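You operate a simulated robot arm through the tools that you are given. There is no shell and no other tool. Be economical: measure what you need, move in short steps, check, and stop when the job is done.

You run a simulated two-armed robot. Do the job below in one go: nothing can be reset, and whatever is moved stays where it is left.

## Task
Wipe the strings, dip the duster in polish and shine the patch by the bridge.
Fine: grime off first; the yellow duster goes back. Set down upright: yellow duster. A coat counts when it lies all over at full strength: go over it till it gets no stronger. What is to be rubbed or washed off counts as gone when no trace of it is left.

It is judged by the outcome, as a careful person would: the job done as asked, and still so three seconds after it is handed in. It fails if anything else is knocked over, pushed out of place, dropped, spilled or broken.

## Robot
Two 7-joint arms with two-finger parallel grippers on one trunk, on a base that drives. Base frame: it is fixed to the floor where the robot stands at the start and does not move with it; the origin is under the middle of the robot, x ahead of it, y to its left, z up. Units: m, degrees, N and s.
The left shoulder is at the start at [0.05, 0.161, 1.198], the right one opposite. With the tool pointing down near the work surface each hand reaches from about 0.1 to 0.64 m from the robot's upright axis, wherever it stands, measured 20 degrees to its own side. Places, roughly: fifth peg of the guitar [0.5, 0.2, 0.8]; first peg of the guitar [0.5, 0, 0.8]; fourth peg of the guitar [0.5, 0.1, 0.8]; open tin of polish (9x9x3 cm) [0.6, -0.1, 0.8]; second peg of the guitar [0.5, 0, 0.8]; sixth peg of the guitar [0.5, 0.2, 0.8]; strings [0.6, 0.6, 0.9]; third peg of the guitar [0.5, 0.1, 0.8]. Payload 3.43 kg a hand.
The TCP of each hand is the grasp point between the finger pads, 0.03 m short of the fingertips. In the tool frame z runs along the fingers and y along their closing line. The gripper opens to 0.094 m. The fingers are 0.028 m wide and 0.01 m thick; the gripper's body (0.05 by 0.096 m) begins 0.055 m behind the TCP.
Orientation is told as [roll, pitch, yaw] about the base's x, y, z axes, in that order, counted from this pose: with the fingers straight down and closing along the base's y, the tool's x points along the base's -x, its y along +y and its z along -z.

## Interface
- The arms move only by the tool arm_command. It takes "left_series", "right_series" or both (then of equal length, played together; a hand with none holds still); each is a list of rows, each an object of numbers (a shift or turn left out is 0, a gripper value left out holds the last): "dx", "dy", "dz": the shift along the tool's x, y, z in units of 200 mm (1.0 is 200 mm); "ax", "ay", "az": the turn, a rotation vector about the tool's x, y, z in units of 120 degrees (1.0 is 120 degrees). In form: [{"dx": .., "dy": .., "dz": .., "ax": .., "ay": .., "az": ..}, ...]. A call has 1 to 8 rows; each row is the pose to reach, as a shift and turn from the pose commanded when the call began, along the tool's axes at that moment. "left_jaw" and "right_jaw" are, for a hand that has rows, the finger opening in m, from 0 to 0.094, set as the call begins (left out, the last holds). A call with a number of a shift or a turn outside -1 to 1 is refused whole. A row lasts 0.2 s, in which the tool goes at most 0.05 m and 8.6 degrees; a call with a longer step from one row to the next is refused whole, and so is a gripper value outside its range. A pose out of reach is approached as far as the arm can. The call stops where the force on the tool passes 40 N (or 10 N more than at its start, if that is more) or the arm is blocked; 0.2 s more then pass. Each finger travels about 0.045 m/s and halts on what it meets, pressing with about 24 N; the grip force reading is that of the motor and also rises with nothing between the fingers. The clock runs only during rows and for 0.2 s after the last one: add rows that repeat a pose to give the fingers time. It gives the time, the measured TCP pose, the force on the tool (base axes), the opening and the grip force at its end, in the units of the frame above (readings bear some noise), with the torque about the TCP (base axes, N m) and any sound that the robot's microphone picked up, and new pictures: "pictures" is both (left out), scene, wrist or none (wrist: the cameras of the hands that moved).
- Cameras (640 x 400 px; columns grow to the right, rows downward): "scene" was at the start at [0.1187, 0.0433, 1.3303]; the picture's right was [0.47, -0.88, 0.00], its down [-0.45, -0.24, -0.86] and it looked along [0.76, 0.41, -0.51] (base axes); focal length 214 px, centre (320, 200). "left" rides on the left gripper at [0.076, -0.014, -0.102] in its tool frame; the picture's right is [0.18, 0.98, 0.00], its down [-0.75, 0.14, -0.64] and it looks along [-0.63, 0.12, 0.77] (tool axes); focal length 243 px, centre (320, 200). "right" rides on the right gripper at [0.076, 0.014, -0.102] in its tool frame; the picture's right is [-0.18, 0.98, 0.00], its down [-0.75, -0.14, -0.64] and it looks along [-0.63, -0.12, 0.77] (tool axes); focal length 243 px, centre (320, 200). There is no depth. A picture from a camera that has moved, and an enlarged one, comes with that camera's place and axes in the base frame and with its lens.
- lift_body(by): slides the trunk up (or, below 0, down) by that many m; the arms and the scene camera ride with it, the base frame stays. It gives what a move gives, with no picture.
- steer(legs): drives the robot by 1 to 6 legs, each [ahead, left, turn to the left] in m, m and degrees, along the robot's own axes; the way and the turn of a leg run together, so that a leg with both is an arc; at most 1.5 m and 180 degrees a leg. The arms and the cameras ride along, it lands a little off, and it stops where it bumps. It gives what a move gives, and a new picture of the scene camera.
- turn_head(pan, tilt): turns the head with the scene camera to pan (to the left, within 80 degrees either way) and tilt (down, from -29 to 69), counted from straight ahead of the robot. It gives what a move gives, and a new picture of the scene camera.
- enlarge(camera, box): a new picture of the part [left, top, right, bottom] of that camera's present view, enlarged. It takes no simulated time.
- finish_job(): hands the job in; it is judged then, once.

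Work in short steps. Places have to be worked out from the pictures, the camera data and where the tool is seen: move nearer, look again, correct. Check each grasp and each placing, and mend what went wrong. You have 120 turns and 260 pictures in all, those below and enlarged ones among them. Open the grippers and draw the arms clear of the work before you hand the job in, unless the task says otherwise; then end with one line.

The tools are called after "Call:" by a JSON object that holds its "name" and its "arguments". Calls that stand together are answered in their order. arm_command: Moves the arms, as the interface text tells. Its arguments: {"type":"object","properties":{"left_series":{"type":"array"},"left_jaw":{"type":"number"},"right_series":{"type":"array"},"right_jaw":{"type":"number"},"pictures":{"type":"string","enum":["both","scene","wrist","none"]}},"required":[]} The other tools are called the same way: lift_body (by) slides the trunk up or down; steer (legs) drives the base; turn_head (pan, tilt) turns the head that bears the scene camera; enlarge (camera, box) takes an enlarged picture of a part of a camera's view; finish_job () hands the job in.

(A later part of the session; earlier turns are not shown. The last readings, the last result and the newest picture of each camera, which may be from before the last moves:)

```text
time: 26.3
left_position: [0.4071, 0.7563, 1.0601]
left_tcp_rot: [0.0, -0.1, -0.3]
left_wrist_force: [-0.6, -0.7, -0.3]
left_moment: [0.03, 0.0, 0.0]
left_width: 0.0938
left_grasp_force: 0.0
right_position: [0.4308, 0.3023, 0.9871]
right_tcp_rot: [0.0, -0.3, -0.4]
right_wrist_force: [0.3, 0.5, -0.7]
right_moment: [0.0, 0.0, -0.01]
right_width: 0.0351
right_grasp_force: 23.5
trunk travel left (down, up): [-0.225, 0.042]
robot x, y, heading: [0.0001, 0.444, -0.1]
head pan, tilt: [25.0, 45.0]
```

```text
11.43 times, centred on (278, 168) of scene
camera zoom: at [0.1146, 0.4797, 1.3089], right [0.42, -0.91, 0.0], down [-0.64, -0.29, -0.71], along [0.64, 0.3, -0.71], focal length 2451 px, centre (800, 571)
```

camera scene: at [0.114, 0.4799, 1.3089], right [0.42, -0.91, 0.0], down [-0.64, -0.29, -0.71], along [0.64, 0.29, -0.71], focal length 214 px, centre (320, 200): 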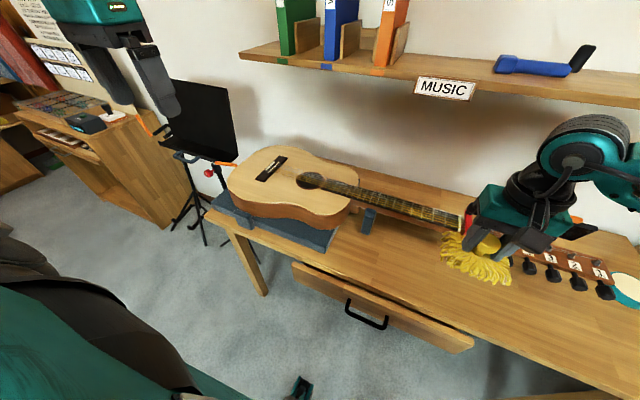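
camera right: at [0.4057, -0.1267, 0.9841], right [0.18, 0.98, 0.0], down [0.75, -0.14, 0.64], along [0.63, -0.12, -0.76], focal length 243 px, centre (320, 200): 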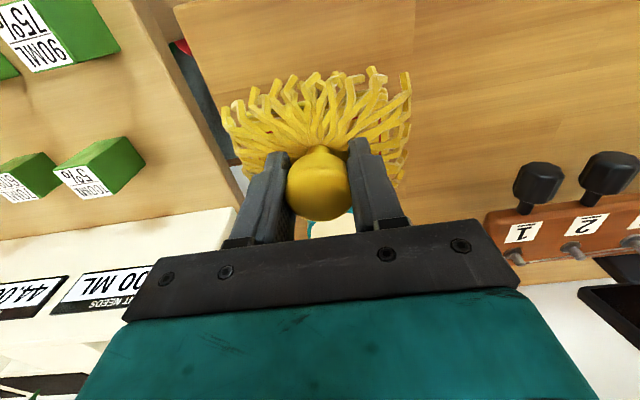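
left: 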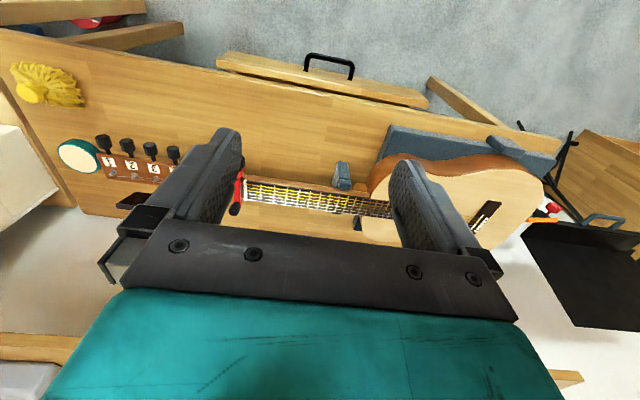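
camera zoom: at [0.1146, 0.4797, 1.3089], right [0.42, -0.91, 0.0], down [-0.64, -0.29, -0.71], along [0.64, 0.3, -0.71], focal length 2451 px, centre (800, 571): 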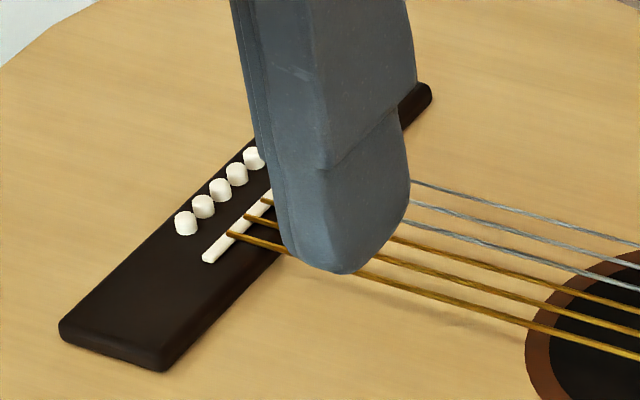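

A faint ragged smudge lies next to the low strings around (0.555, 0.80). I retract the left hand, then drive 0.3 m further left for a better right-arm reach.

Call:
{"name": "arm_command", "arguments": {"left_series": [{"dz": -0.2, "dx": 0.1}, {"dz": -0.4, "dx": 0.2}, {"dz": -0.6, "dx": 0.3}, {"dz": -0.75, "dx": 0.45}, {"dz": -0.85, "dx": 0.6}], "pictures": "none"}}

Call:
{"name": "steer", "arguments": {"legs": [[0.03, 0.3, 0]]}}

Call:
{"name": "turn_head", "arguments": {"pan": -8, "tilt": 45}}

```text
time: 27.5
left_position: [0.285, 0.7565, 1.2298]
left_tcp_rot: [0.0, 0.0, -0.4]
left_wrist_force: [0.3, 0.1, 0.2]
left_moment: [0.01, -0.03, -0.01]
left_width: 0.0943
left_grasp_force: 0.1
right_position: [0.4296, 0.3013, 0.987]
right_tcp_rot: [0.1, -0.2, -0.2]
right_wrist_force: [-0.6, -0.3, -0.3]
right_moment: [0.0, 0.0, 0.03]
right_width: 0.0351
right_grasp_force: 24.2
trunk travel left (down, up): [-0.225, 0.042]
robot x, y, heading: [0.0029, 0.4468, -0.3]
head pan, tilt: [25.0, 45.0]
```

```text
time: 30.7
left_position: [0.3169, 1.0641, 1.2299]
left_tcp_rot: [-0.1, 0.0, -0.1]
left_wrist_force: [0.6, -0.4, 0.2]
left_moment: [0.02, -0.02, 0.0]
left_width: 0.094
left_grasp_force: 0.1
right_position: [0.4631, 0.6083, 0.9878]
right_tcp_rot: [0.1, -0.1, -0.2]
right_wrist_force: [-0.7, 0.0, -0.1]
right_moment: [-0.02, -0.02, -0.02]
right_width: 0.035
right_grasp_force: 23.9
trunk travel left (down, up): [-0.225, 0.042]
robot x, y, heading: [0.0324, 0.7518, 0.0]
head pan, tilt: [25.0, 45.0]
camera scene: at [0.1462, 0.7853, 1.3089], right [0.42, -0.91, 0.0], down [-0.64, -0.3, -0.71], along [0.64, 0.3, -0.71], focal length 214 px, centre (320, 200)
```

scene: 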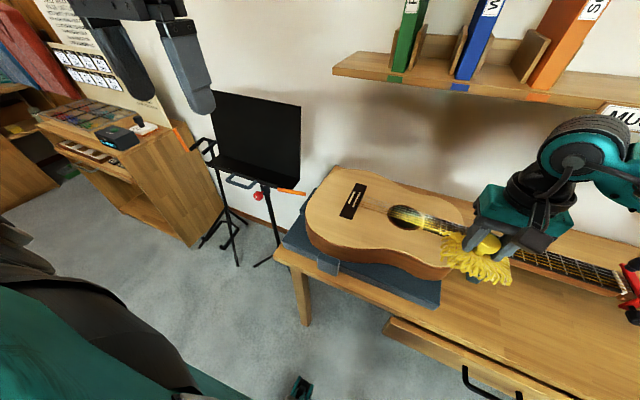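

```text
time: 31.7
left_position: [0.3182, 1.0629, 1.2305]
left_tcp_rot: [0.1, 0.0, -0.1]
left_wrist_force: [-0.5, -0.6, 0.1]
left_moment: [-0.01, -0.01, 0.0]
left_width: 0.0941
left_grasp_force: 0.1
right_position: [0.4617, 0.6068, 0.9866]
right_tcp_rot: [0.1, -0.1, -0.2]
right_wrist_force: [-0.4, 1.0, -0.6]
right_moment: [0.01, 0.0, -0.01]
right_width: 0.0354
right_grasp_force: 23.8
trunk travel left (down, up): [-0.225, 0.042]
robot x, y, heading: [0.0382, 0.7525, -0.1]
head pan, tilt: [-8.0, 45.0]
camera scene: at [0.1529, 0.7395, 1.3089], right [-0.14, -0.99, 0.0], down [-0.7, 0.1, -0.71], along [0.7, -0.1, -0.71], focal length 214 px, centre (320, 200)
```

scene: 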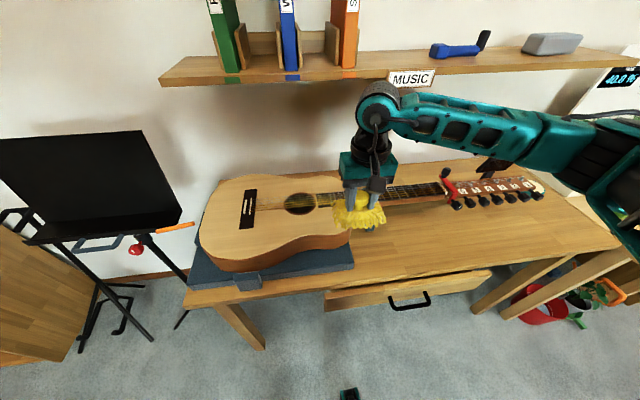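

I zoom on the smeared part of the strings from this new angle to triangulate its height.

Call:
{"name": "enlarge", "arguments": {"camera": "scene", "box": [270, 170, 350, 220]}}

Call:
{"name": "enlarge", "arguments": {"camera": "scene", "box": [225, 175, 305, 225]}}

Call:
{"name": "enlarge", "arguments": {"camera": "right", "box": [160, 40, 560, 290]}}

```text
8.00 times, centred on (310, 195) of scene
camera zoom: at [0.1529, 0.7395, 1.3089], right [-0.14, -0.99, 0.0], down [-0.7, 0.1, -0.71], along [0.7, -0.1, -0.71], focal length 1716 px, centre (400, 240)
```

zoom: 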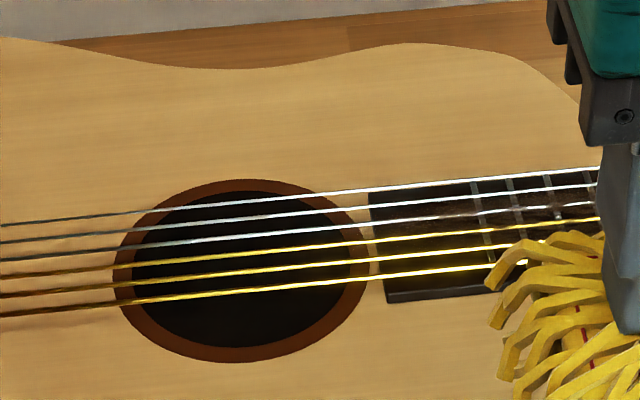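

```text
8.00 times, centred on (265, 200) of scene
camera zoom: at [0.1529, 0.7395, 1.3089], right [-0.14, -0.99, 0.0], down [-0.7, 0.1, -0.71], along [0.7, -0.1, -0.71], focal length 1716 px, centre (760, 200)
```

zoom: 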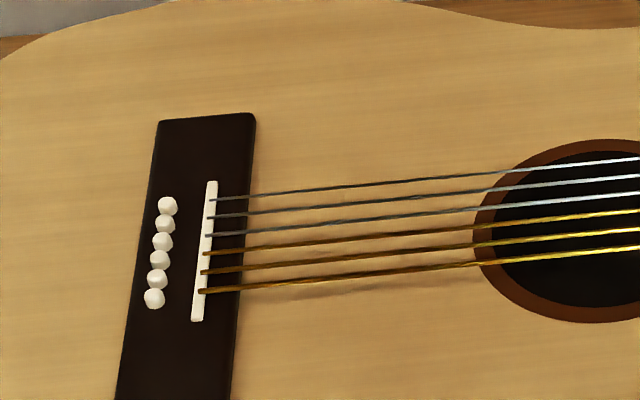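

```text
1.60 times, centred on (360, 165) of right
camera zoom: at [0.387, 0.623, 1.0892], right [0.19, 0.98, 0.0], down [0.75, -0.14, 0.64], along [0.63, -0.12, -0.76], focal length 388 px, centre (256, 256)
```

zoom: 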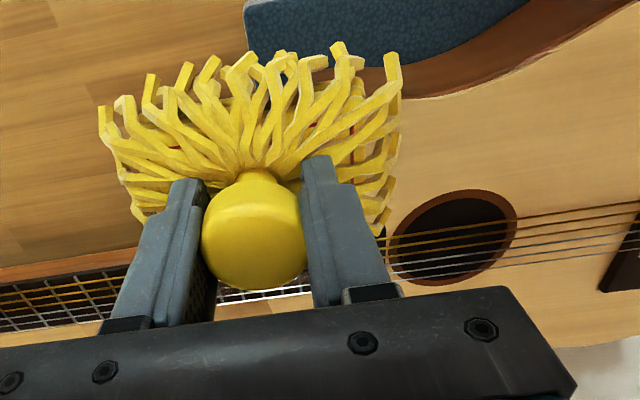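

The fretboard end corner triangulates to (0.571, 0.684, 0.853), so strings lie near z≈0.86 and x≈0.60; the grime spans y≈0.54–0.68. I move the duster gently above its middle.

Call:
{"name": "arm_command", "arguments": {"right_series": [{"dx": -0.04, "dz": 0.01}, {"dx": -0.12, "dz": 0.03}, {"dx": -0.22, "dz": 0.07}, {"dx": -0.33, "dz": 0.12}, {"dx": -0.44, "dz": 0.17}, {"dx": -0.55, "dz": 0.21}, {"dx": -0.64, "dz": 0.24}, {"dx": -0.69, "dz": 0.25}], "pictures": "scene"}}

Call:
{"name": "enlarge", "arguments": {"camera": "scene", "box": [270, 140, 430, 240]}}

```text
time: 33.5
left_position: [0.3175, 1.0621, 1.2306]
left_tcp_rot: [0.0, 0.1, -0.1]
left_wrist_force: [0.6, 0.7, 0.4]
left_moment: [0.02, 0.01, 0.0]
left_width: 0.0939
left_grasp_force: 0.0
right_position: [0.6022, 0.6063, 0.9367]
right_tcp_rot: [0.1, -0.2, -0.2]
right_wrist_force: [-0.6, 0.4, 0.0]
right_moment: [0.0, 0.02, -0.04]
right_width: 0.0347
right_grasp_force: 24.1
trunk travel left (down, up): [-0.225, 0.042]
robot x, y, heading: [0.0306, 0.7467, -0.2]
head pan, tilt: [-8.0, 45.0]
camera scene: at [0.153, 0.7394, 1.3089], right [-0.14, -0.99, 0.0], down [-0.7, 0.1, -0.71], along [0.7, -0.1, -0.71], focal length 214 px, centre (320, 200)
```

scene: 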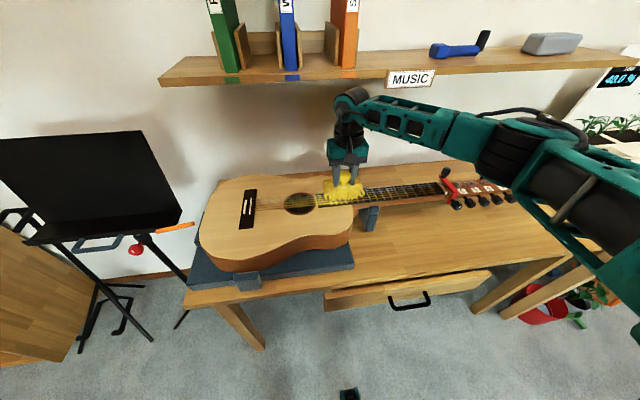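

```text
4.00 times, centred on (350, 190) of scene
camera zoom: at [0.153, 0.7394, 1.3089], right [-0.14, -0.99, 0.0], down [-0.7, 0.1, -0.71], along [0.7, -0.1, -0.71], focal length 858 px, centre (200, 240)
```

zoom: 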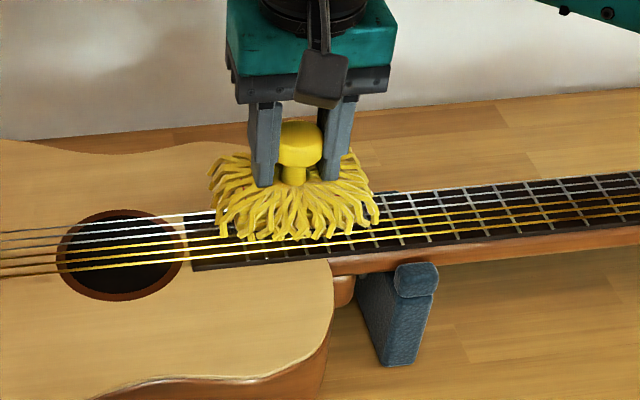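

I descend in small steps to find contact with the strings.

Call:
{"name": "arm_command", "arguments": {"right_series": [{"dz": 0.03}, {"dz": 0.06}, {"dz": 0.09}, {"dz": 0.12}], "pictures": "none"}}

Call:
{"name": "enlarge", "arguments": {"camera": "scene", "box": [290, 150, 400, 230]}}

```text
time: 34.5
left_position: [0.3161, 1.0629, 1.2308]
left_tcp_rot: [0.0, -0.1, -0.2]
left_wrist_force: [0.5, 0.7, -0.5]
left_moment: [-0.02, -0.02, -0.01]
left_width: 0.0941
left_grasp_force: 0.0
right_position: [0.6015, 0.6076, 0.9162]
right_tcp_rot: [0.3, -0.5, -0.3]
right_wrist_force: [-3.4, -1.2, 15.9]
right_moment: [-0.41, 0.59, -0.04]
right_width: 0.0351
right_grasp_force: 23.6
trunk travel left (down, up): [-0.225, 0.042]
robot x, y, heading: [0.0313, 0.7489, -0.2]
head pan, tilt: [-8.0, 45.0]
heard: click
```

```text
5.00 times, centred on (345, 190) of scene
camera zoom: at [0.151, 0.7396, 1.3095], right [-0.14, -0.99, 0.0], down [-0.7, 0.1, -0.71], along [0.7, -0.1, -0.71], focal length 1072 px, centre (195, 250)
```

zoom: 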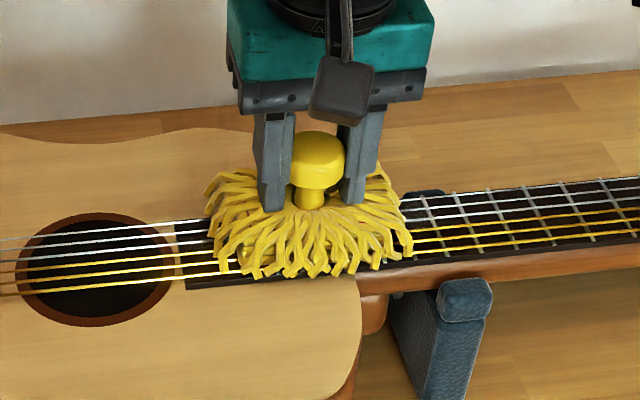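

Contact with about 16 N. I ease 1 mm and rub along the strings.

Call:
{"name": "arm_command", "arguments": {"right_series": [{"dz": -0.005, "dy": 0.03}, {"dz": -0.005, "dy": 0.09}, {"dz": -0.005, "dy": 0.15}, {"dz": -0.005, "dy": 0.21}, {"dz": -0.005, "dy": 0.25}, {"dz": -0.005, "dy": 0.22}, {"dz": -0.005, "dy": 0.16}, {"dz": -0.005, "dy": 0.1}], "pictures": "none"}}

Call:
{"name": "arm_command", "arguments": {"right_series": [{"dy": -0.06}, {"dy": -0.12}, {"dy": -0.18}, {"dy": -0.24}, {"dy": -0.3}, {"dy": -0.36}, {"dy": -0.4}, {"dy": -0.4}], "pictures": "scene"}}

Call:
{"name": "enlarge", "arguments": {"camera": "scene", "box": [290, 150, 400, 230]}}

```text
time: 36.3
left_position: [0.3163, 1.0643, 1.2301]
left_tcp_rot: [-0.2, -0.1, -0.1]
left_wrist_force: [-1.0, -0.5, -0.3]
left_moment: [-0.01, 0.0, 0.02]
left_width: 0.094
left_grasp_force: 0.0
right_position: [0.5996, 0.6298, 0.9166]
right_tcp_rot: [0.1, -0.3, 0.0]
right_wrist_force: [0.2, 8.9, 19.1]
right_moment: [0.03, 0.17, -0.13]
right_width: 0.0351
right_grasp_force: 24.2
trunk travel left (down, up): [-0.225, 0.042]
robot x, y, heading: [0.0329, 0.7488, -0.1]
head pan, tilt: [-8.0, 45.0]
```

```text
time: 38.1
left_position: [0.3156, 1.0639, 1.2305]
left_tcp_rot: [0.0, -0.1, -0.2]
left_wrist_force: [-0.7, 0.2, 0.2]
left_moment: [-0.01, -0.01, 0.01]
left_width: 0.094
left_grasp_force: 0.1
right_position: [0.5997, 0.5485, 0.916]
right_tcp_rot: [0.2, -0.4, -0.1]
right_wrist_force: [0.6, 5.5, 12.8]
right_moment: [0.43, 0.19, -0.09]
right_width: 0.0352
right_grasp_force: 23.9
trunk travel left (down, up): [-0.225, 0.042]
robot x, y, heading: [0.0321, 0.7485, -0.2]
head pan, tilt: [-8.0, 45.0]
camera scene: at [0.1516, 0.7404, 1.3091], right [-0.14, -0.99, 0.0], down [-0.7, 0.1, -0.71], along [0.7, -0.1, -0.71], focal length 214 px, centre (320, 200)
```

scene: 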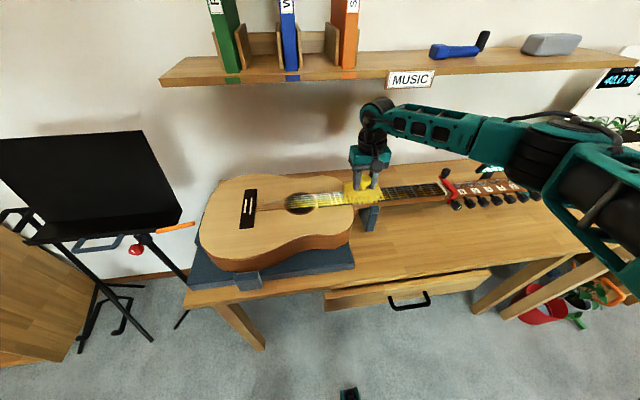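

```text
5.00 times, centred on (345, 190) of scene
camera zoom: at [0.1516, 0.7404, 1.3091], right [-0.14, -0.99, 0.0], down [-0.7, 0.1, -0.71], along [0.7, -0.1, -0.71], focal length 1072 px, centre (195, 250)
```

zoom: 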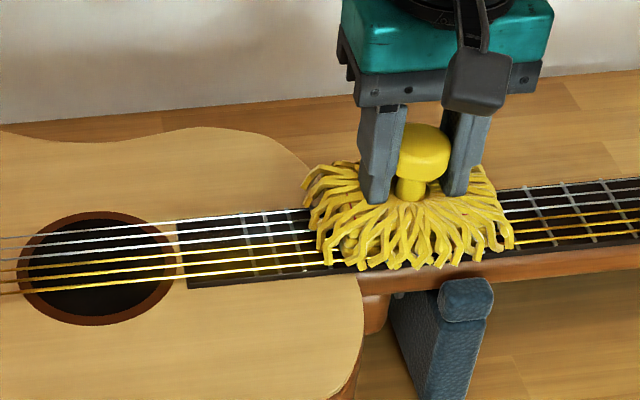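

Working without shifting the guitar. I zoom on the exposed part and make another pass.

Call:
{"name": "enlarge", "arguments": {"camera": "scene", "box": [320, 180, 360, 205]}}

Call:
{"name": "arm_command", "arguments": {"right_series": [{"dy": 0.06}, {"dy": 0.12}, {"dy": 0.18}, {"dy": 0.24}, {"dy": 0.3}, {"dy": 0.36}, {"dy": 0.42}, {"dy": 0.48}], "pictures": "none"}}

Call:
{"name": "arm_command", "arguments": {"right_series": [{"dy": 0.05}, {"dy": 0.05}, {"dy": -0.02}, {"dy": -0.08}, {"dy": -0.14}, {"dy": -0.2}, {"dy": -0.26}, {"dy": -0.32}], "pictures": "none"}}

Call:
{"name": "arm_command", "arguments": {"right_series": [{"dy": -0.06}, {"dy": -0.12}, {"dy": -0.18}, {"dy": -0.24}, {"dy": -0.3}, {"dy": -0.3}], "pictures": "none"}}

Call:
{"name": "enlarge", "arguments": {"camera": "scene", "box": [300, 160, 380, 210]}}

```text
16.00 times, centred on (340, 192) of scene
camera zoom: at [0.1516, 0.7404, 1.3091], right [-0.14, -0.99, 0.0], down [-0.7, 0.1, -0.71], along [0.7, -0.1, -0.71], focal length 3432 px, centre (0, 320)
```

zoom: 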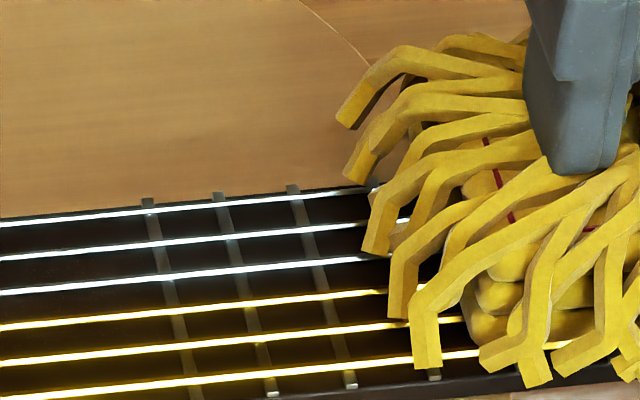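

```text
time: 39.9
left_position: [0.3156, 1.0624, 1.2307]
left_tcp_rot: [0.0, -0.1, -0.1]
left_wrist_force: [-0.5, 0.4, 0.0]
left_moment: [-0.01, 0.03, 0.01]
left_width: 0.0942
left_grasp_force: 0.1
right_position: [0.599, 0.6428, 0.9164]
right_tcp_rot: [0.1, -0.4, -0.1]
right_wrist_force: [0.4, -7.5, 19.5]
right_moment: [-0.6, 0.26, 0.16]
right_width: 0.035
right_grasp_force: 24.0
trunk travel left (down, up): [-0.225, 0.042]
robot x, y, heading: [0.0311, 0.7489, -0.0]
head pan, tilt: [-8.0, 45.0]
```

```text
time: 41.7
left_position: [0.3158, 1.0638, 1.2307]
left_tcp_rot: [-0.1, -0.1, -0.2]
left_wrist_force: [-0.2, -0.1, -0.4]
left_moment: [0.0, 0.0, 0.01]
left_width: 0.094
left_grasp_force: 0.0
right_position: [0.5997, 0.5791, 0.9153]
right_tcp_rot: [0.1, -0.4, -0.2]
right_wrist_force: [0.6, 5.4, 18.9]
right_moment: [0.24, 0.34, -0.2]
right_width: 0.0351
right_grasp_force: 24.1
trunk travel left (down, up): [-0.225, 0.042]
robot x, y, heading: [0.0343, 0.7491, -0.1]
head pan, tilt: [-8.0, 45.0]
```

```text
time: 43.1
left_position: [0.3161, 1.0627, 1.2307]
left_tcp_rot: [-0.1, -0.1, -0.2]
left_wrist_force: [-0.4, 0.4, -0.1]
left_moment: [-0.01, 0.0, 0.04]
left_width: 0.0941
left_grasp_force: 0.0
right_position: [0.5992, 0.5194, 0.9145]
right_tcp_rot: [0.1, -0.3, -0.3]
right_wrist_force: [0.1, 6.4, 17.4]
right_moment: [0.91, 0.06, -0.07]
right_width: 0.0351
right_grasp_force: 23.5
trunk travel left (down, up): [-0.225, 0.042]
robot x, y, heading: [0.0318, 0.7473, -0.3]
head pan, tilt: [-8.0, 45.0]
```

```text
8.00 times, centred on (340, 185) of scene
camera zoom: at [0.1512, 0.7405, 1.3092], right [-0.14, -0.99, 0.0], down [-0.7, 0.1, -0.71], along [0.7, -0.1, -0.71], focal length 1716 px, centre (160, 320)
```

zoom: 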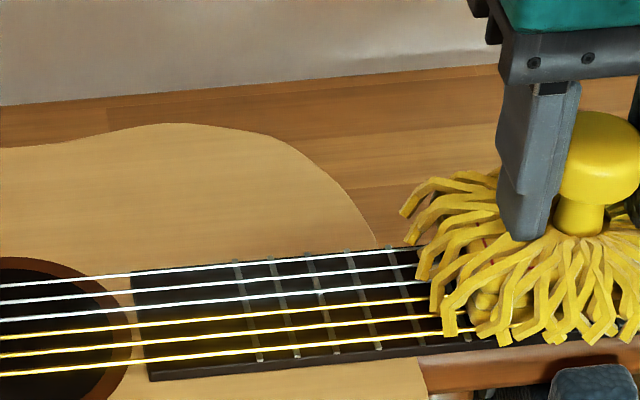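

The exposed part looks clean. I lift clear and draw toward me to inspect the whole length.

Call:
{"name": "arm_command", "arguments": {"right_series": [{"dz": -0.04}, {"dz": -0.12}, {"dz": -0.22}, {"dz": -0.32, "dx": 0.05}, {"dz": -0.4, "dx": 0.15}, {"dz": -0.45, "dx": 0.25}, {"dz": -0.45, "dx": 0.33}, {"dz": -0.45, "dx": 0.36}], "pictures": "scene"}}

Call:
{"name": "enlarge", "arguments": {"camera": "scene", "box": [300, 170, 380, 220]}}

Call:
{"name": "enlarge", "arguments": {"camera": "scene", "box": [360, 165, 460, 220]}}

Call:
{"name": "enlarge", "arguments": {"camera": "right", "box": [0, 0, 640, 400]}}

```text
time: 44.9
left_position: [0.3168, 1.063, 1.2295]
left_tcp_rot: [0.0, 0.1, -0.1]
left_wrist_force: [-0.9, 0.0, 0.2]
left_moment: [-0.01, 0.03, 0.0]
left_width: 0.094
left_grasp_force: 0.1
right_position: [0.5284, 0.5189, 1.0028]
right_tcp_rot: [0.1, -0.2, -0.2]
right_wrist_force: [-0.1, -0.7, -1.0]
right_moment: [-0.01, 0.01, 0.0]
right_width: 0.035
right_grasp_force: 24.2
trunk travel left (down, up): [-0.225, 0.042]
robot x, y, heading: [0.0324, 0.7514, 0.0]
head pan, tilt: [-8.0, 45.0]
camera scene: at [0.1528, 0.7394, 1.309], right [-0.14, -0.99, 0.0], down [-0.7, 0.1, -0.71], along [0.7, -0.1, -0.71], focal length 214 px, centre (320, 200)
```

scene: 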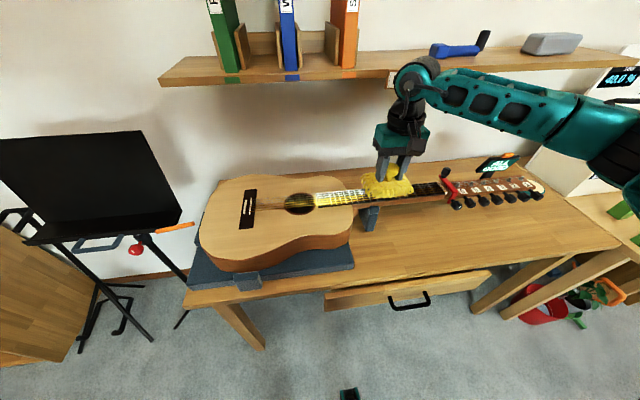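

```text
8.00 times, centred on (340, 195) of scene
camera zoom: at [0.1528, 0.7394, 1.309], right [-0.14, -0.99, 0.0], down [-0.7, 0.1, -0.71], along [0.7, -0.1, -0.71], focal length 1716 px, centre (160, 240)
```

zoom: 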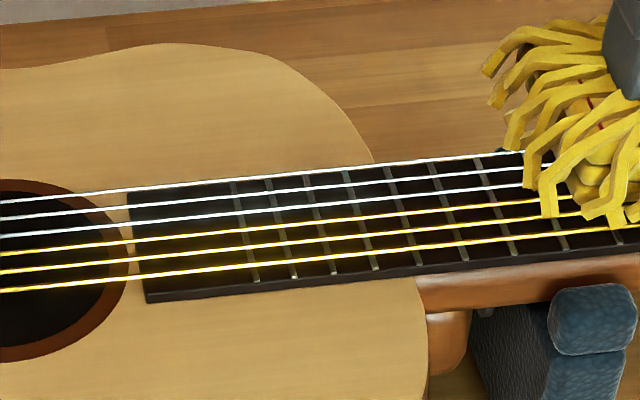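

```text
6.40 times, centred on (410, 192) of scene
camera zoom: at [0.1528, 0.7394, 1.309], right [-0.14, -0.99, 0.0], down [-0.7, 0.1, -0.71], along [0.7, -0.1, -0.71], focal length 1373 px, centre (-256, 248)
```

zoom: 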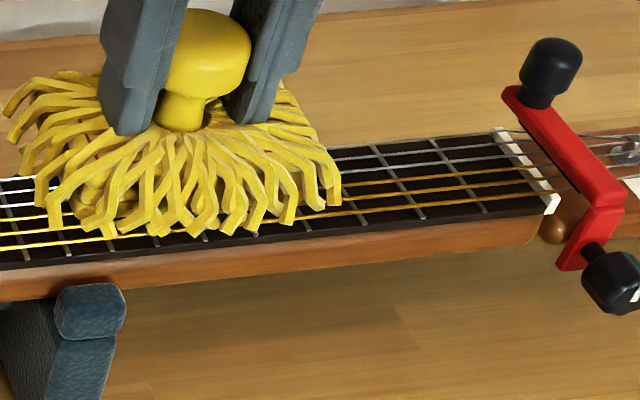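

```text
1.00 times, centred on (320, 200) of right (not enlarged: the box is as wide or as high as the picture)
camera zoom: at [0.4525, 0.5347, 1.106], right [0.19, 0.98, 0.0], down [0.75, -0.14, 0.64], along [0.63, -0.12, -0.76], focal length 243 px, centre (320, 200)
```

zoom: 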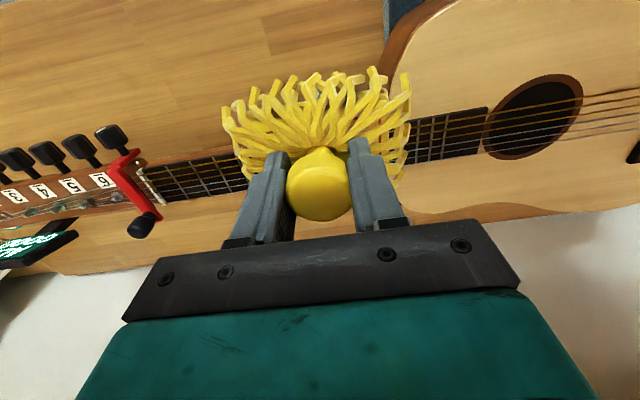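

The strings look clean. I drive back right 0.72 m toward the tin and check the strings once more on the way.

Call:
{"name": "steer", "arguments": {"legs": [[0, -0.35, 0]]}}

Call:
{"name": "turn_head", "arguments": {"pan": 25, "tilt": 45}}

Call:
{"name": "enlarge", "arguments": {"camera": "scene", "box": [320, 160, 448, 240]}}

```text
time: 48.5
left_position: [0.3183, 0.712, 1.2307]
left_tcp_rot: [0.0, 0.0, -0.5]
left_wrist_force: [-1.1, 0.5, 0.0]
left_moment: [0.0, 0.0, 0.01]
left_width: 0.0941
left_grasp_force: 0.1
right_position: [0.5244, 0.166, 1.0042]
right_tcp_rot: [0.1, -0.2, -0.6]
right_wrist_force: [0.8, -0.2, -0.4]
right_moment: [0.01, -0.03, 0.01]
right_width: 0.0353
right_grasp_force: 24.4
trunk travel left (down, up): [-0.225, 0.042]
robot x, y, heading: [0.0314, 0.4, -0.5]
head pan, tilt: [-8.0, 45.0]
camera scene: at [0.1505, 0.3895, 1.3089], right [-0.15, -0.99, 0.0], down [-0.7, 0.11, -0.71], along [0.7, -0.11, -0.71], focal length 214 px, centre (320, 200)
```

scene: 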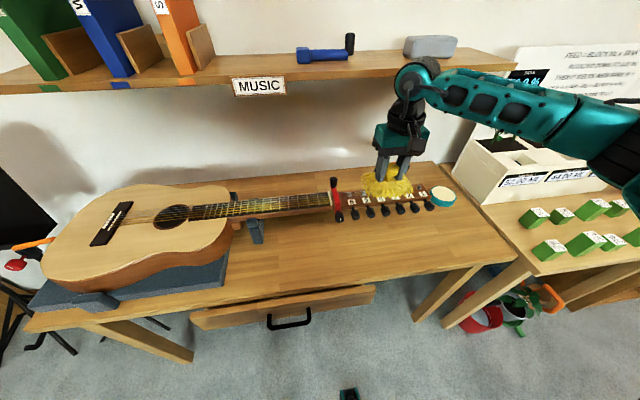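

```text
time: 49.5
left_position: [0.318, 0.7115, 1.2299]
left_tcp_rot: [0.0, 0.0, -0.6]
left_wrist_force: [0.0, 0.1, -0.2]
left_moment: [-0.01, 0.03, 0.01]
left_width: 0.0941
left_grasp_force: 0.0
right_position: [0.5246, 0.1663, 1.0025]
right_tcp_rot: [0.1, -0.2, -0.7]
right_wrist_force: [-0.3, -0.6, -0.8]
right_moment: [0.0, -0.02, -0.01]
right_width: 0.035
right_grasp_force: 24.2
trunk travel left (down, up): [-0.225, 0.042]
robot x, y, heading: [0.0309, 0.4033, -0.6]
head pan, tilt: [25.0, 45.0]
camera scene: at [0.1442, 0.4354, 1.3089], right [0.41, -0.91, 0.0], down [-0.64, -0.29, -0.71], along [0.64, 0.29, -0.71], focal length 214 px, centre (320, 200)
```

scene: 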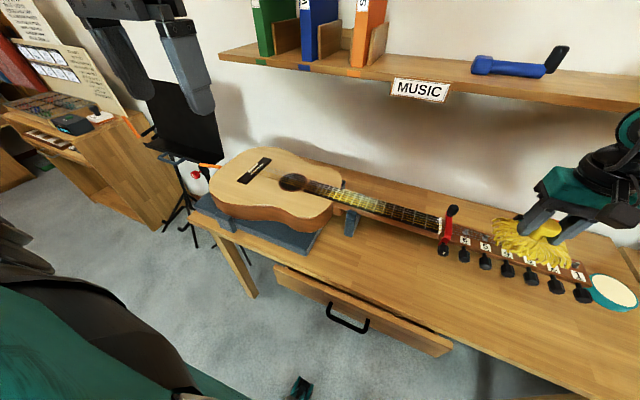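

```text
5.00 times, centred on (384, 200) of scene
camera zoom: at [0.1442, 0.4354, 1.3089], right [0.41, -0.91, 0.0], down [-0.64, -0.29, -0.71], along [0.64, 0.29, -0.71], focal length 1072 px, centre (0, 200)
```

zoom: 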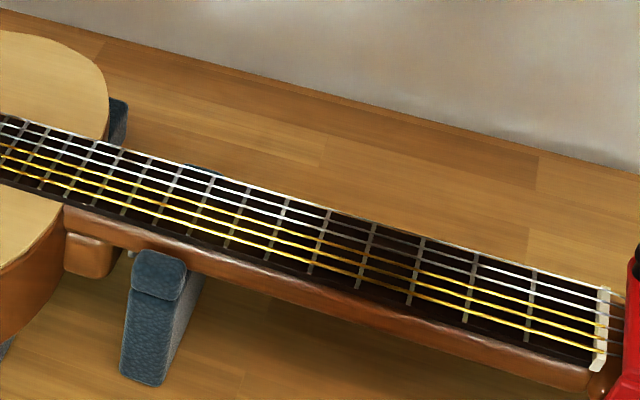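

The full neck looks clean. Now I drive the rest of the way to the tin.

Call:
{"name": "steer", "arguments": {"legs": [[0, -0.36, 0]]}}

Call:
{"name": "turn_head", "arguments": {"pan": -20, "tilt": 45}}

Call:
{"name": "enlarge", "arguments": {"camera": "right", "box": [0, 0, 640, 400]}}

```text
time: 53.2
left_position: [0.3125, 0.3522, 1.2306]
left_tcp_rot: [0.0, 0.0, -0.7]
left_wrist_force: [0.1, 0.5, -0.1]
left_moment: [0.01, 0.03, 0.01]
left_width: 0.0939
left_grasp_force: 0.1
right_position: [0.5215, -0.1942, 1.0034]
right_tcp_rot: [0.1, -0.1, -0.8]
right_wrist_force: [0.3, -0.5, -0.5]
right_moment: [-0.01, 0.01, 0.01]
right_width: 0.0351
right_grasp_force: 23.8
trunk travel left (down, up): [-0.225, 0.042]
robot x, y, heading: [0.0274, 0.0416, -0.9]
head pan, tilt: [25.0, 45.0]
camera scene: at [0.1402, 0.0752, 1.309], right [0.41, -0.91, 0.0], down [-0.64, -0.29, -0.71], along [0.64, 0.29, -0.71], focal length 214 px, centre (320, 200)
```

scene: 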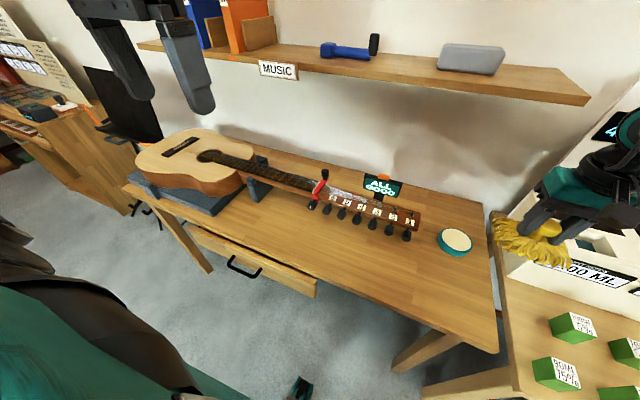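

```text
time: 54.4
left_position: [0.3141, 0.3518, 1.2308]
left_tcp_rot: [0.0, 0.0, -0.7]
left_wrist_force: [1.0, 1.2, 0.2]
left_moment: [-0.04, 0.02, 0.01]
left_width: 0.094
left_grasp_force: 0.1
right_position: [0.5194, -0.1937, 1.0039]
right_tcp_rot: [0.0, -0.2, -0.8]
right_wrist_force: [-0.1, -0.6, 0.2]
right_moment: [0.01, 0.0, -0.01]
right_width: 0.0351
right_grasp_force: 23.5
trunk travel left (down, up): [-0.225, 0.042]
robot x, y, heading: [0.0303, 0.0456, -0.7]
head pan, tilt: [-20.0, 45.0]
camera scene: at [0.1422, 0.0132, 1.3089], right [-0.35, -0.94, 0.0], down [-0.66, 0.25, -0.71], along [0.66, -0.25, -0.71], focal length 214 px, centre (320, 200)
```

scene: 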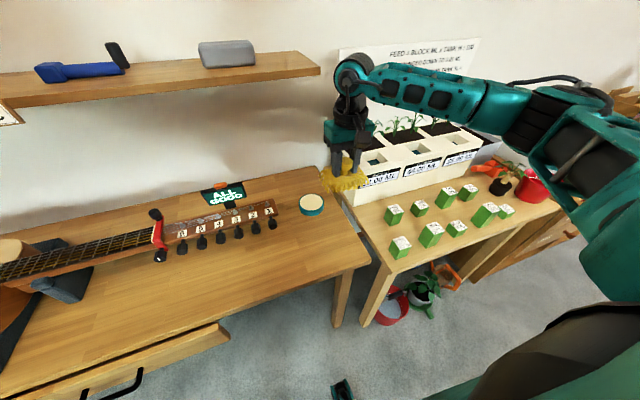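

```text
1.00 times, centred on (320, 200) of right (not enlarged: the box is as wide or as high as the picture)
camera zoom: at [0.4445, -0.1776, 1.1059], right [0.2, 0.98, 0.0], down [0.75, -0.15, 0.64], along [0.63, -0.12, -0.76], focal length 243 px, centre (320, 200)
```

zoom: 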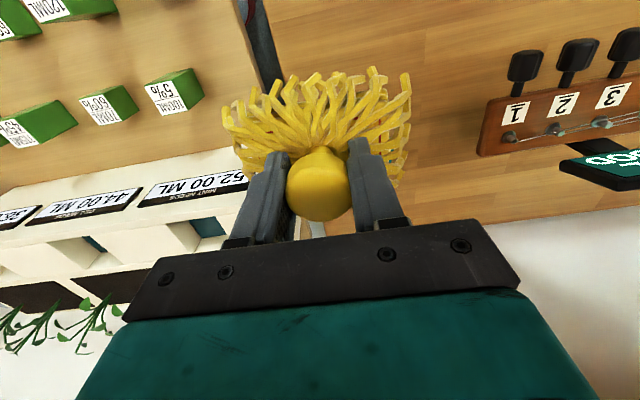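

The tin's centre comes out near (0.633, -0.140), top about z 0.775. I drive 4 cm ahead for reach.

Call:
{"name": "steer", "arguments": {"legs": [[0.04, 0, 0.7]]}}

Call:
{"name": "enlarge", "arguments": {"camera": "scene", "box": [270, 130, 400, 230]}}

```text
time: 55.2
left_position: [0.3504, 0.3539, 1.2302]
left_tcp_rot: [0.1, 0.1, 0.0]
left_wrist_force: [1.3, 0.0, 0.7]
left_moment: [0.0, 0.05, -0.04]
left_width: 0.0937
left_grasp_force: 0.1
right_position: [0.5637, -0.1872, 1.0023]
right_tcp_rot: [0.1, -0.1, -0.1]
right_wrist_force: [0.1, -0.6, -1.3]
right_moment: [-0.01, 0.02, -0.03]
right_width: 0.0352
right_grasp_force: 24.1
trunk travel left (down, up): [-0.225, 0.042]
robot x, y, heading: [0.0663, 0.0447, -0.1]
head pan, tilt: [-20.0, 45.0]
camera scene: at [0.1836, 0.0143, 1.3088], right [-0.34, -0.94, 0.0], down [-0.67, 0.24, -0.71], along [0.66, -0.24, -0.71], focal length 214 px, centre (320, 200)
```

scene: 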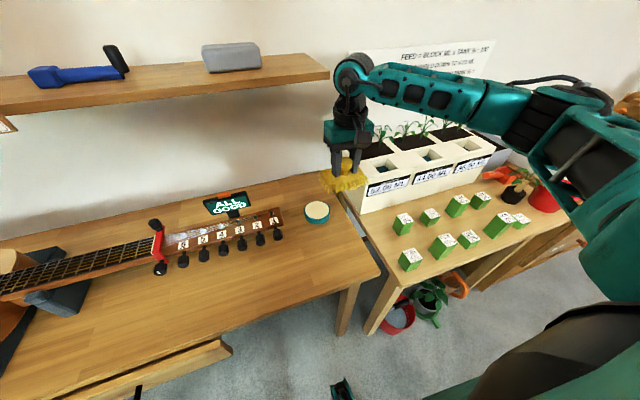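

```text
4.00 times, centred on (335, 180) of scene
camera zoom: at [0.1836, 0.0143, 1.3088], right [-0.34, -0.94, 0.0], down [-0.67, 0.24, -0.71], along [0.66, -0.24, -0.71], focal length 858 px, centre (260, 280)
```

zoom: 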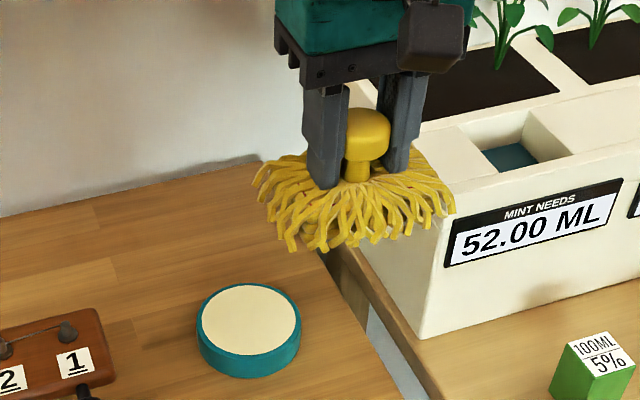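

Tin centre ≈ (0.637, -0.141). I glide over it and down to TCP 0.87, gently.

Call:
{"name": "arm_command", "arguments": {"right_series": [{"dx": -0.03, "dy": 0.02}, {"dx": -0.1, "dy": 0.06, "dz": 0.02}, {"dx": -0.19, "dy": 0.12, "dz": 0.07}, {"dx": -0.28, "dy": 0.18, "dz": 0.14}, {"dx": -0.34, "dy": 0.22, "dz": 0.22}, {"dx": -0.365, "dy": 0.23, "dz": 0.31}, {"dx": -0.365, "dy": 0.23, "dz": 0.39}, {"dx": -0.365, "dy": 0.23, "dz": 0.43}], "pictures": "none"}}

Call:
{"name": "arm_command", "arguments": {"right_series": [{"dz": 0.05}, {"dz": 0.12}, {"dz": 0.19}, {"dz": 0.24}], "pictures": "wrist"}}

Call:
{"name": "enlarge", "arguments": {"camera": "scene", "box": [260, 140, 380, 230]}}

```text
time: 57.0
left_position: [0.3505, 0.3542, 1.2295]
left_tcp_rot: [0.1, 0.1, 0.0]
left_wrist_force: [0.4, 0.4, -0.5]
left_moment: [-0.03, 0.04, 0.02]
left_width: 0.0939
left_grasp_force: 0.1
right_position: [0.6365, -0.1424, 0.9172]
right_tcp_rot: [0.1, -0.1, 0.0]
right_wrist_force: [0.0, 0.1, -0.3]
right_moment: [-0.02, 0.0, 0.01]
right_width: 0.035
right_grasp_force: 24.1
trunk travel left (down, up): [-0.225, 0.042]
robot x, y, heading: [0.0674, 0.042, -0.2]
head pan, tilt: [-20.0, 45.0]
```

```text
time: 58.0
left_position: [0.35, 0.3553, 1.2301]
left_tcp_rot: [0.0, 0.0, 0.0]
left_wrist_force: [-0.4, 0.5, 0.5]
left_moment: [0.0, -0.02, -0.04]
left_width: 0.094
left_grasp_force: 0.1
right_position: [0.6354, -0.143, 0.87]
right_tcp_rot: [0.1, -0.3, 0.1]
right_wrist_force: [-0.2, -0.6, -1.5]
right_moment: [-0.02, -0.02, -0.02]
right_width: 0.0348
right_grasp_force: 23.8
trunk travel left (down, up): [-0.225, 0.042]
robot x, y, heading: [0.0677, 0.0405, -0.0]
head pan, tilt: [-20.0, 45.0]
camera right: at [0.5606, -0.1275, 0.9723], right [0.18, 0.98, 0.0], down [0.75, -0.14, 0.64], along [0.63, -0.12, -0.76], focal length 243 px, centre (320, 200)
```

right: 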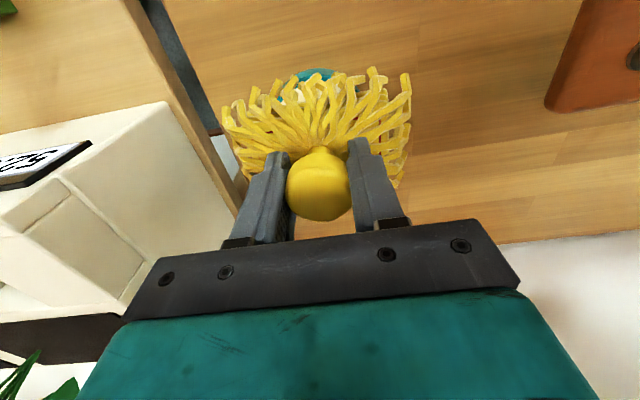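

```text
4.44 times, centred on (320, 185) of scene
camera zoom: at [0.1826, 0.0143, 1.3089], right [-0.34, -0.94, 0.0], down [-0.66, 0.24, -0.71], along [0.66, -0.24, -0.71], focal length 953 px, centre (320, 267)
```

zoom: 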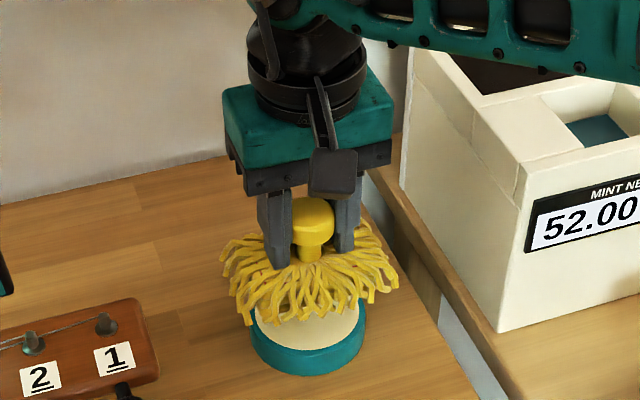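

Nearly centred; I shift 6 mm farther and lower toward the polish.

Call:
{"name": "arm_command", "arguments": {"right_series": [{"dx": -0.03, "dz": 0.04}, {"dx": -0.03, "dz": 0.09}, {"dx": -0.03, "dz": 0.14}, {"dx": -0.03, "dz": 0.17}], "pictures": "none"}}

Call:
{"name": "enlarge", "arguments": {"camera": "scene", "box": [260, 140, 380, 230]}}

```text
time: 59.0
left_position: [0.3496, 0.3549, 1.2305]
left_tcp_rot: [0.0, 0.1, 0.0]
left_wrist_force: [0.0, -0.4, 0.5]
left_moment: [0.01, 0.0, -0.01]
left_width: 0.094
left_grasp_force: 0.1
right_position: [0.6425, -0.1417, 0.8371]
right_tcp_rot: [0.1, -0.2, 0.0]
right_wrist_force: [0.0, -0.4, -0.4]
right_moment: [0.01, 0.04, -0.01]
right_width: 0.0352
right_grasp_force: 23.9
trunk travel left (down, up): [-0.225, 0.042]
robot x, y, heading: [0.0681, 0.0399, -0.1]
head pan, tilt: [-20.0, 45.0]
```

```text
4.44 times, centred on (320, 185) of scene
camera zoom: at [0.1825, 0.0143, 1.309], right [-0.34, -0.94, 0.0], down [-0.66, 0.24, -0.71], along [0.66, -0.24, -0.71], focal length 953 px, centre (320, 267)
```

zoom: 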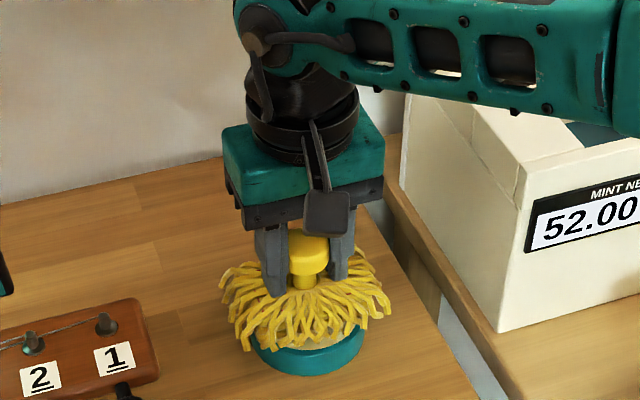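

Very close now. I descend in 3 mm steps until it touches.

Call:
{"name": "arm_command", "arguments": {"right_series": [{"dz": 0.015}, {"dz": 0.03}, {"dz": 0.045}, {"dz": 0.045}], "pictures": "none"}}

Call:
{"name": "enlarge", "arguments": {"camera": "scene", "box": [260, 140, 380, 230]}}

```text
time: 60.0
left_position: [0.3504, 0.3548, 1.2301]
left_tcp_rot: [0.1, -0.2, 0.0]
left_wrist_force: [-0.3, -0.3, -0.3]
left_moment: [0.0, 0.0, -0.01]
left_width: 0.0939
left_grasp_force: 0.2
right_position: [0.6418, -0.1408, 0.8262]
right_tcp_rot: [0.1, -0.2, 0.0]
right_wrist_force: [0.3, 0.1, -1.2]
right_moment: [-0.03, 0.02, -0.02]
right_width: 0.0351
right_grasp_force: 24.0
trunk travel left (down, up): [-0.225, 0.042]
robot x, y, heading: [0.0667, 0.041, -0.0]
head pan, tilt: [-20.0, 45.0]
```

```text
4.44 times, centred on (320, 185) of scene
camera zoom: at [0.1825, 0.0143, 1.3089], right [-0.34, -0.94, 0.0], down [-0.66, 0.24, -0.71], along [0.66, -0.24, -0.71], focal length 953 px, centre (320, 267)
```

zoom: 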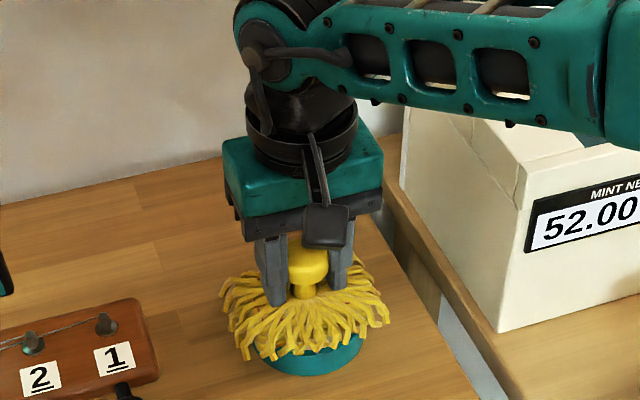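

Call:
{"name": "arm_command", "arguments": {"right_series": [{"dz": 0.01}, {"dz": 0.02}, {"dz": 0.03}, {"dz": 0.03}], "pictures": "none"}}

```text
time: 61.0
left_position: [0.3492, 0.3536, 1.2304]
left_tcp_rot: [0.0, -0.1, 0.1]
left_wrist_force: [1.3, -0.2, -0.3]
left_moment: [0.0, 0.01, -0.01]
left_width: 0.0939
left_grasp_force: 0.0
right_position: [0.6423, -0.1407, 0.8201]
right_tcp_rot: [0.1, -0.3, 0.0]
right_wrist_force: [-0.7, -0.5, -1.0]
right_moment: [0.0, 0.01, -0.02]
right_width: 0.0349
right_grasp_force: 23.8
trunk travel left (down, up): [-0.225, 0.042]
robot x, y, heading: [0.0696, 0.0411, -0.3]
head pan, tilt: [-20.0, 45.0]
```

No contact at 0.820 yet; I go on slowly with 2 mm steps.

Call:
{"name": "arm_command", "arguments": {"right_series": [{"dz": 0.01}, {"dz": 0.02}, {"dz": 0.02}], "pictures": "none"}}

Call:
{"name": "enlarge", "arguments": {"camera": "scene", "box": [260, 140, 380, 230]}}

```text
time: 61.8
left_position: [0.3489, 0.3542, 1.2299]
left_tcp_rot: [0.0, 0.0, 0.0]
left_wrist_force: [0.1, 0.2, 0.1]
left_moment: [0.02, 0.0, 0.01]
left_width: 0.0941
left_grasp_force: 0.1
right_position: [0.6426, -0.1415, 0.818]
right_tcp_rot: [0.1, -0.2, 0.0]
right_wrist_force: [-1.0, -0.3, 6.6]
right_moment: [-0.25, 0.1, 0.01]
right_width: 0.0349
right_grasp_force: 24.1
trunk travel left (down, up): [-0.225, 0.042]
robot x, y, heading: [0.0661, 0.0414, -0.2]
head pan, tilt: [-20.0, 45.0]
```

```text
4.44 times, centred on (320, 185) of scene
camera zoom: at [0.1817, 0.0144, 1.3092], right [-0.34, -0.94, 0.0], down [-0.66, 0.24, -0.71], along [0.67, -0.24, -0.71], focal length 953 px, centre (320, 267)
```

zoom: 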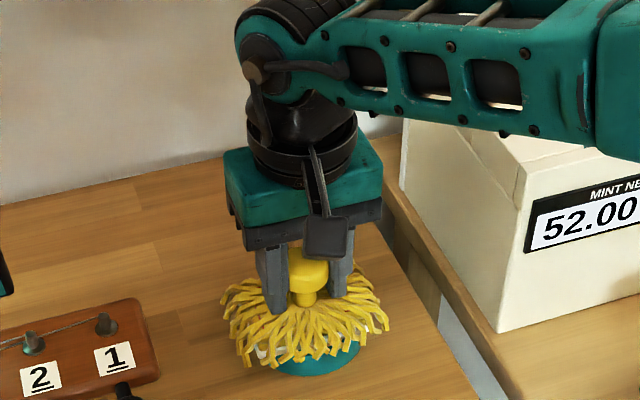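

Contact at 6.6 N on the polish. I press a touch, dwell, then lift slowly.

Call:
{"name": "arm_command", "arguments": {"right_series": [{"dz": 0.004}, {"dz": 0.004}, {"dz": 0.004}, {"dz": 0.004}], "pictures": "none"}}

Call:
{"name": "arm_command", "arguments": {"right_series": [{"dz": -0.01}, {"dz": -0.03}, {"dz": -0.06}, {"dz": -0.11}, {"dz": -0.17}, {"dz": -0.23}, {"dz": -0.28}, {"dz": -0.3}], "pictures": "wrist"}}

Call:
{"name": "enlarge", "arguments": {"camera": "scene", "box": [260, 140, 380, 230]}}

```text
time: 62.8
left_position: [0.3494, 0.3545, 1.2302]
left_tcp_rot: [0.0, 0.0, -0.1]
left_wrist_force: [0.4, 0.4, -1.5]
left_moment: [-0.04, 0.02, -0.03]
left_width: 0.0939
left_grasp_force: 0.1
right_position: [0.6423, -0.1418, 0.818]
right_tcp_rot: [0.1, -0.4, 0.0]
right_wrist_force: [1.3, -2.7, 17.2]
right_moment: [-0.28, 0.09, 0.02]
right_width: 0.035
right_grasp_force: 24.2
trunk travel left (down, up): [-0.225, 0.042]
robot x, y, heading: [0.0652, 0.0398, -0.1]
head pan, tilt: [-20.0, 45.0]
```

```text
time: 64.6
left_position: [0.3502, 0.355, 1.2301]
left_tcp_rot: [0.0, -0.1, -0.1]
left_wrist_force: [-0.2, -1.4, -0.4]
left_moment: [0.0, -0.01, -0.03]
left_width: 0.0939
left_grasp_force: 0.0
right_position: [0.6437, -0.1418, 0.877]
right_tcp_rot: [0.3, -0.2, 0.0]
right_wrist_force: [-0.3, -0.3, -1.2]
right_moment: [-0.01, -0.01, -0.01]
right_width: 0.0351
right_grasp_force: 23.9
trunk travel left (down, up): [-0.225, 0.042]
robot x, y, heading: [0.0714, 0.0383, 0.1]
head pan, tilt: [-20.0, 45.0]
camera right: at [0.5668, -0.126, 0.9793], right [0.18, 0.98, 0.0], down [0.75, -0.14, 0.64], along [0.63, -0.12, -0.76], focal length 243 px, centre (320, 200)
```

right: 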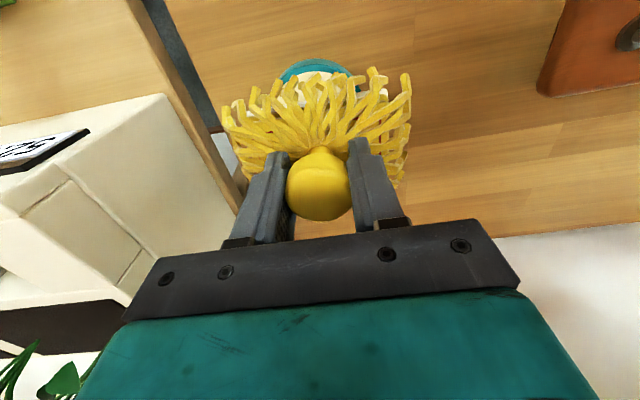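

```text
4.44 times, centred on (320, 185) of scene
camera zoom: at [0.1825, 0.0143, 1.3089], right [-0.34, -0.94, 0.0], down [-0.66, 0.24, -0.71], along [0.66, -0.24, -0.71], focal length 953 px, centre (320, 267)
```

zoom: 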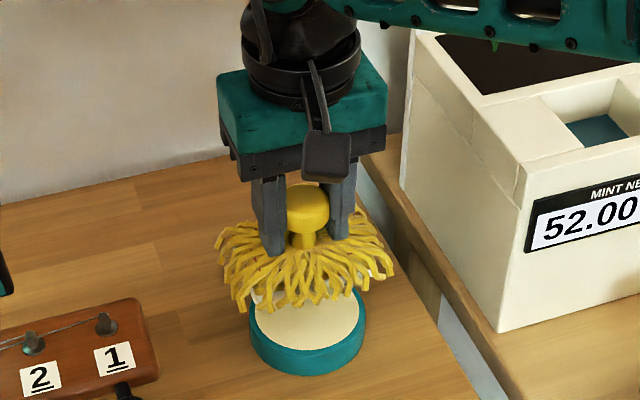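

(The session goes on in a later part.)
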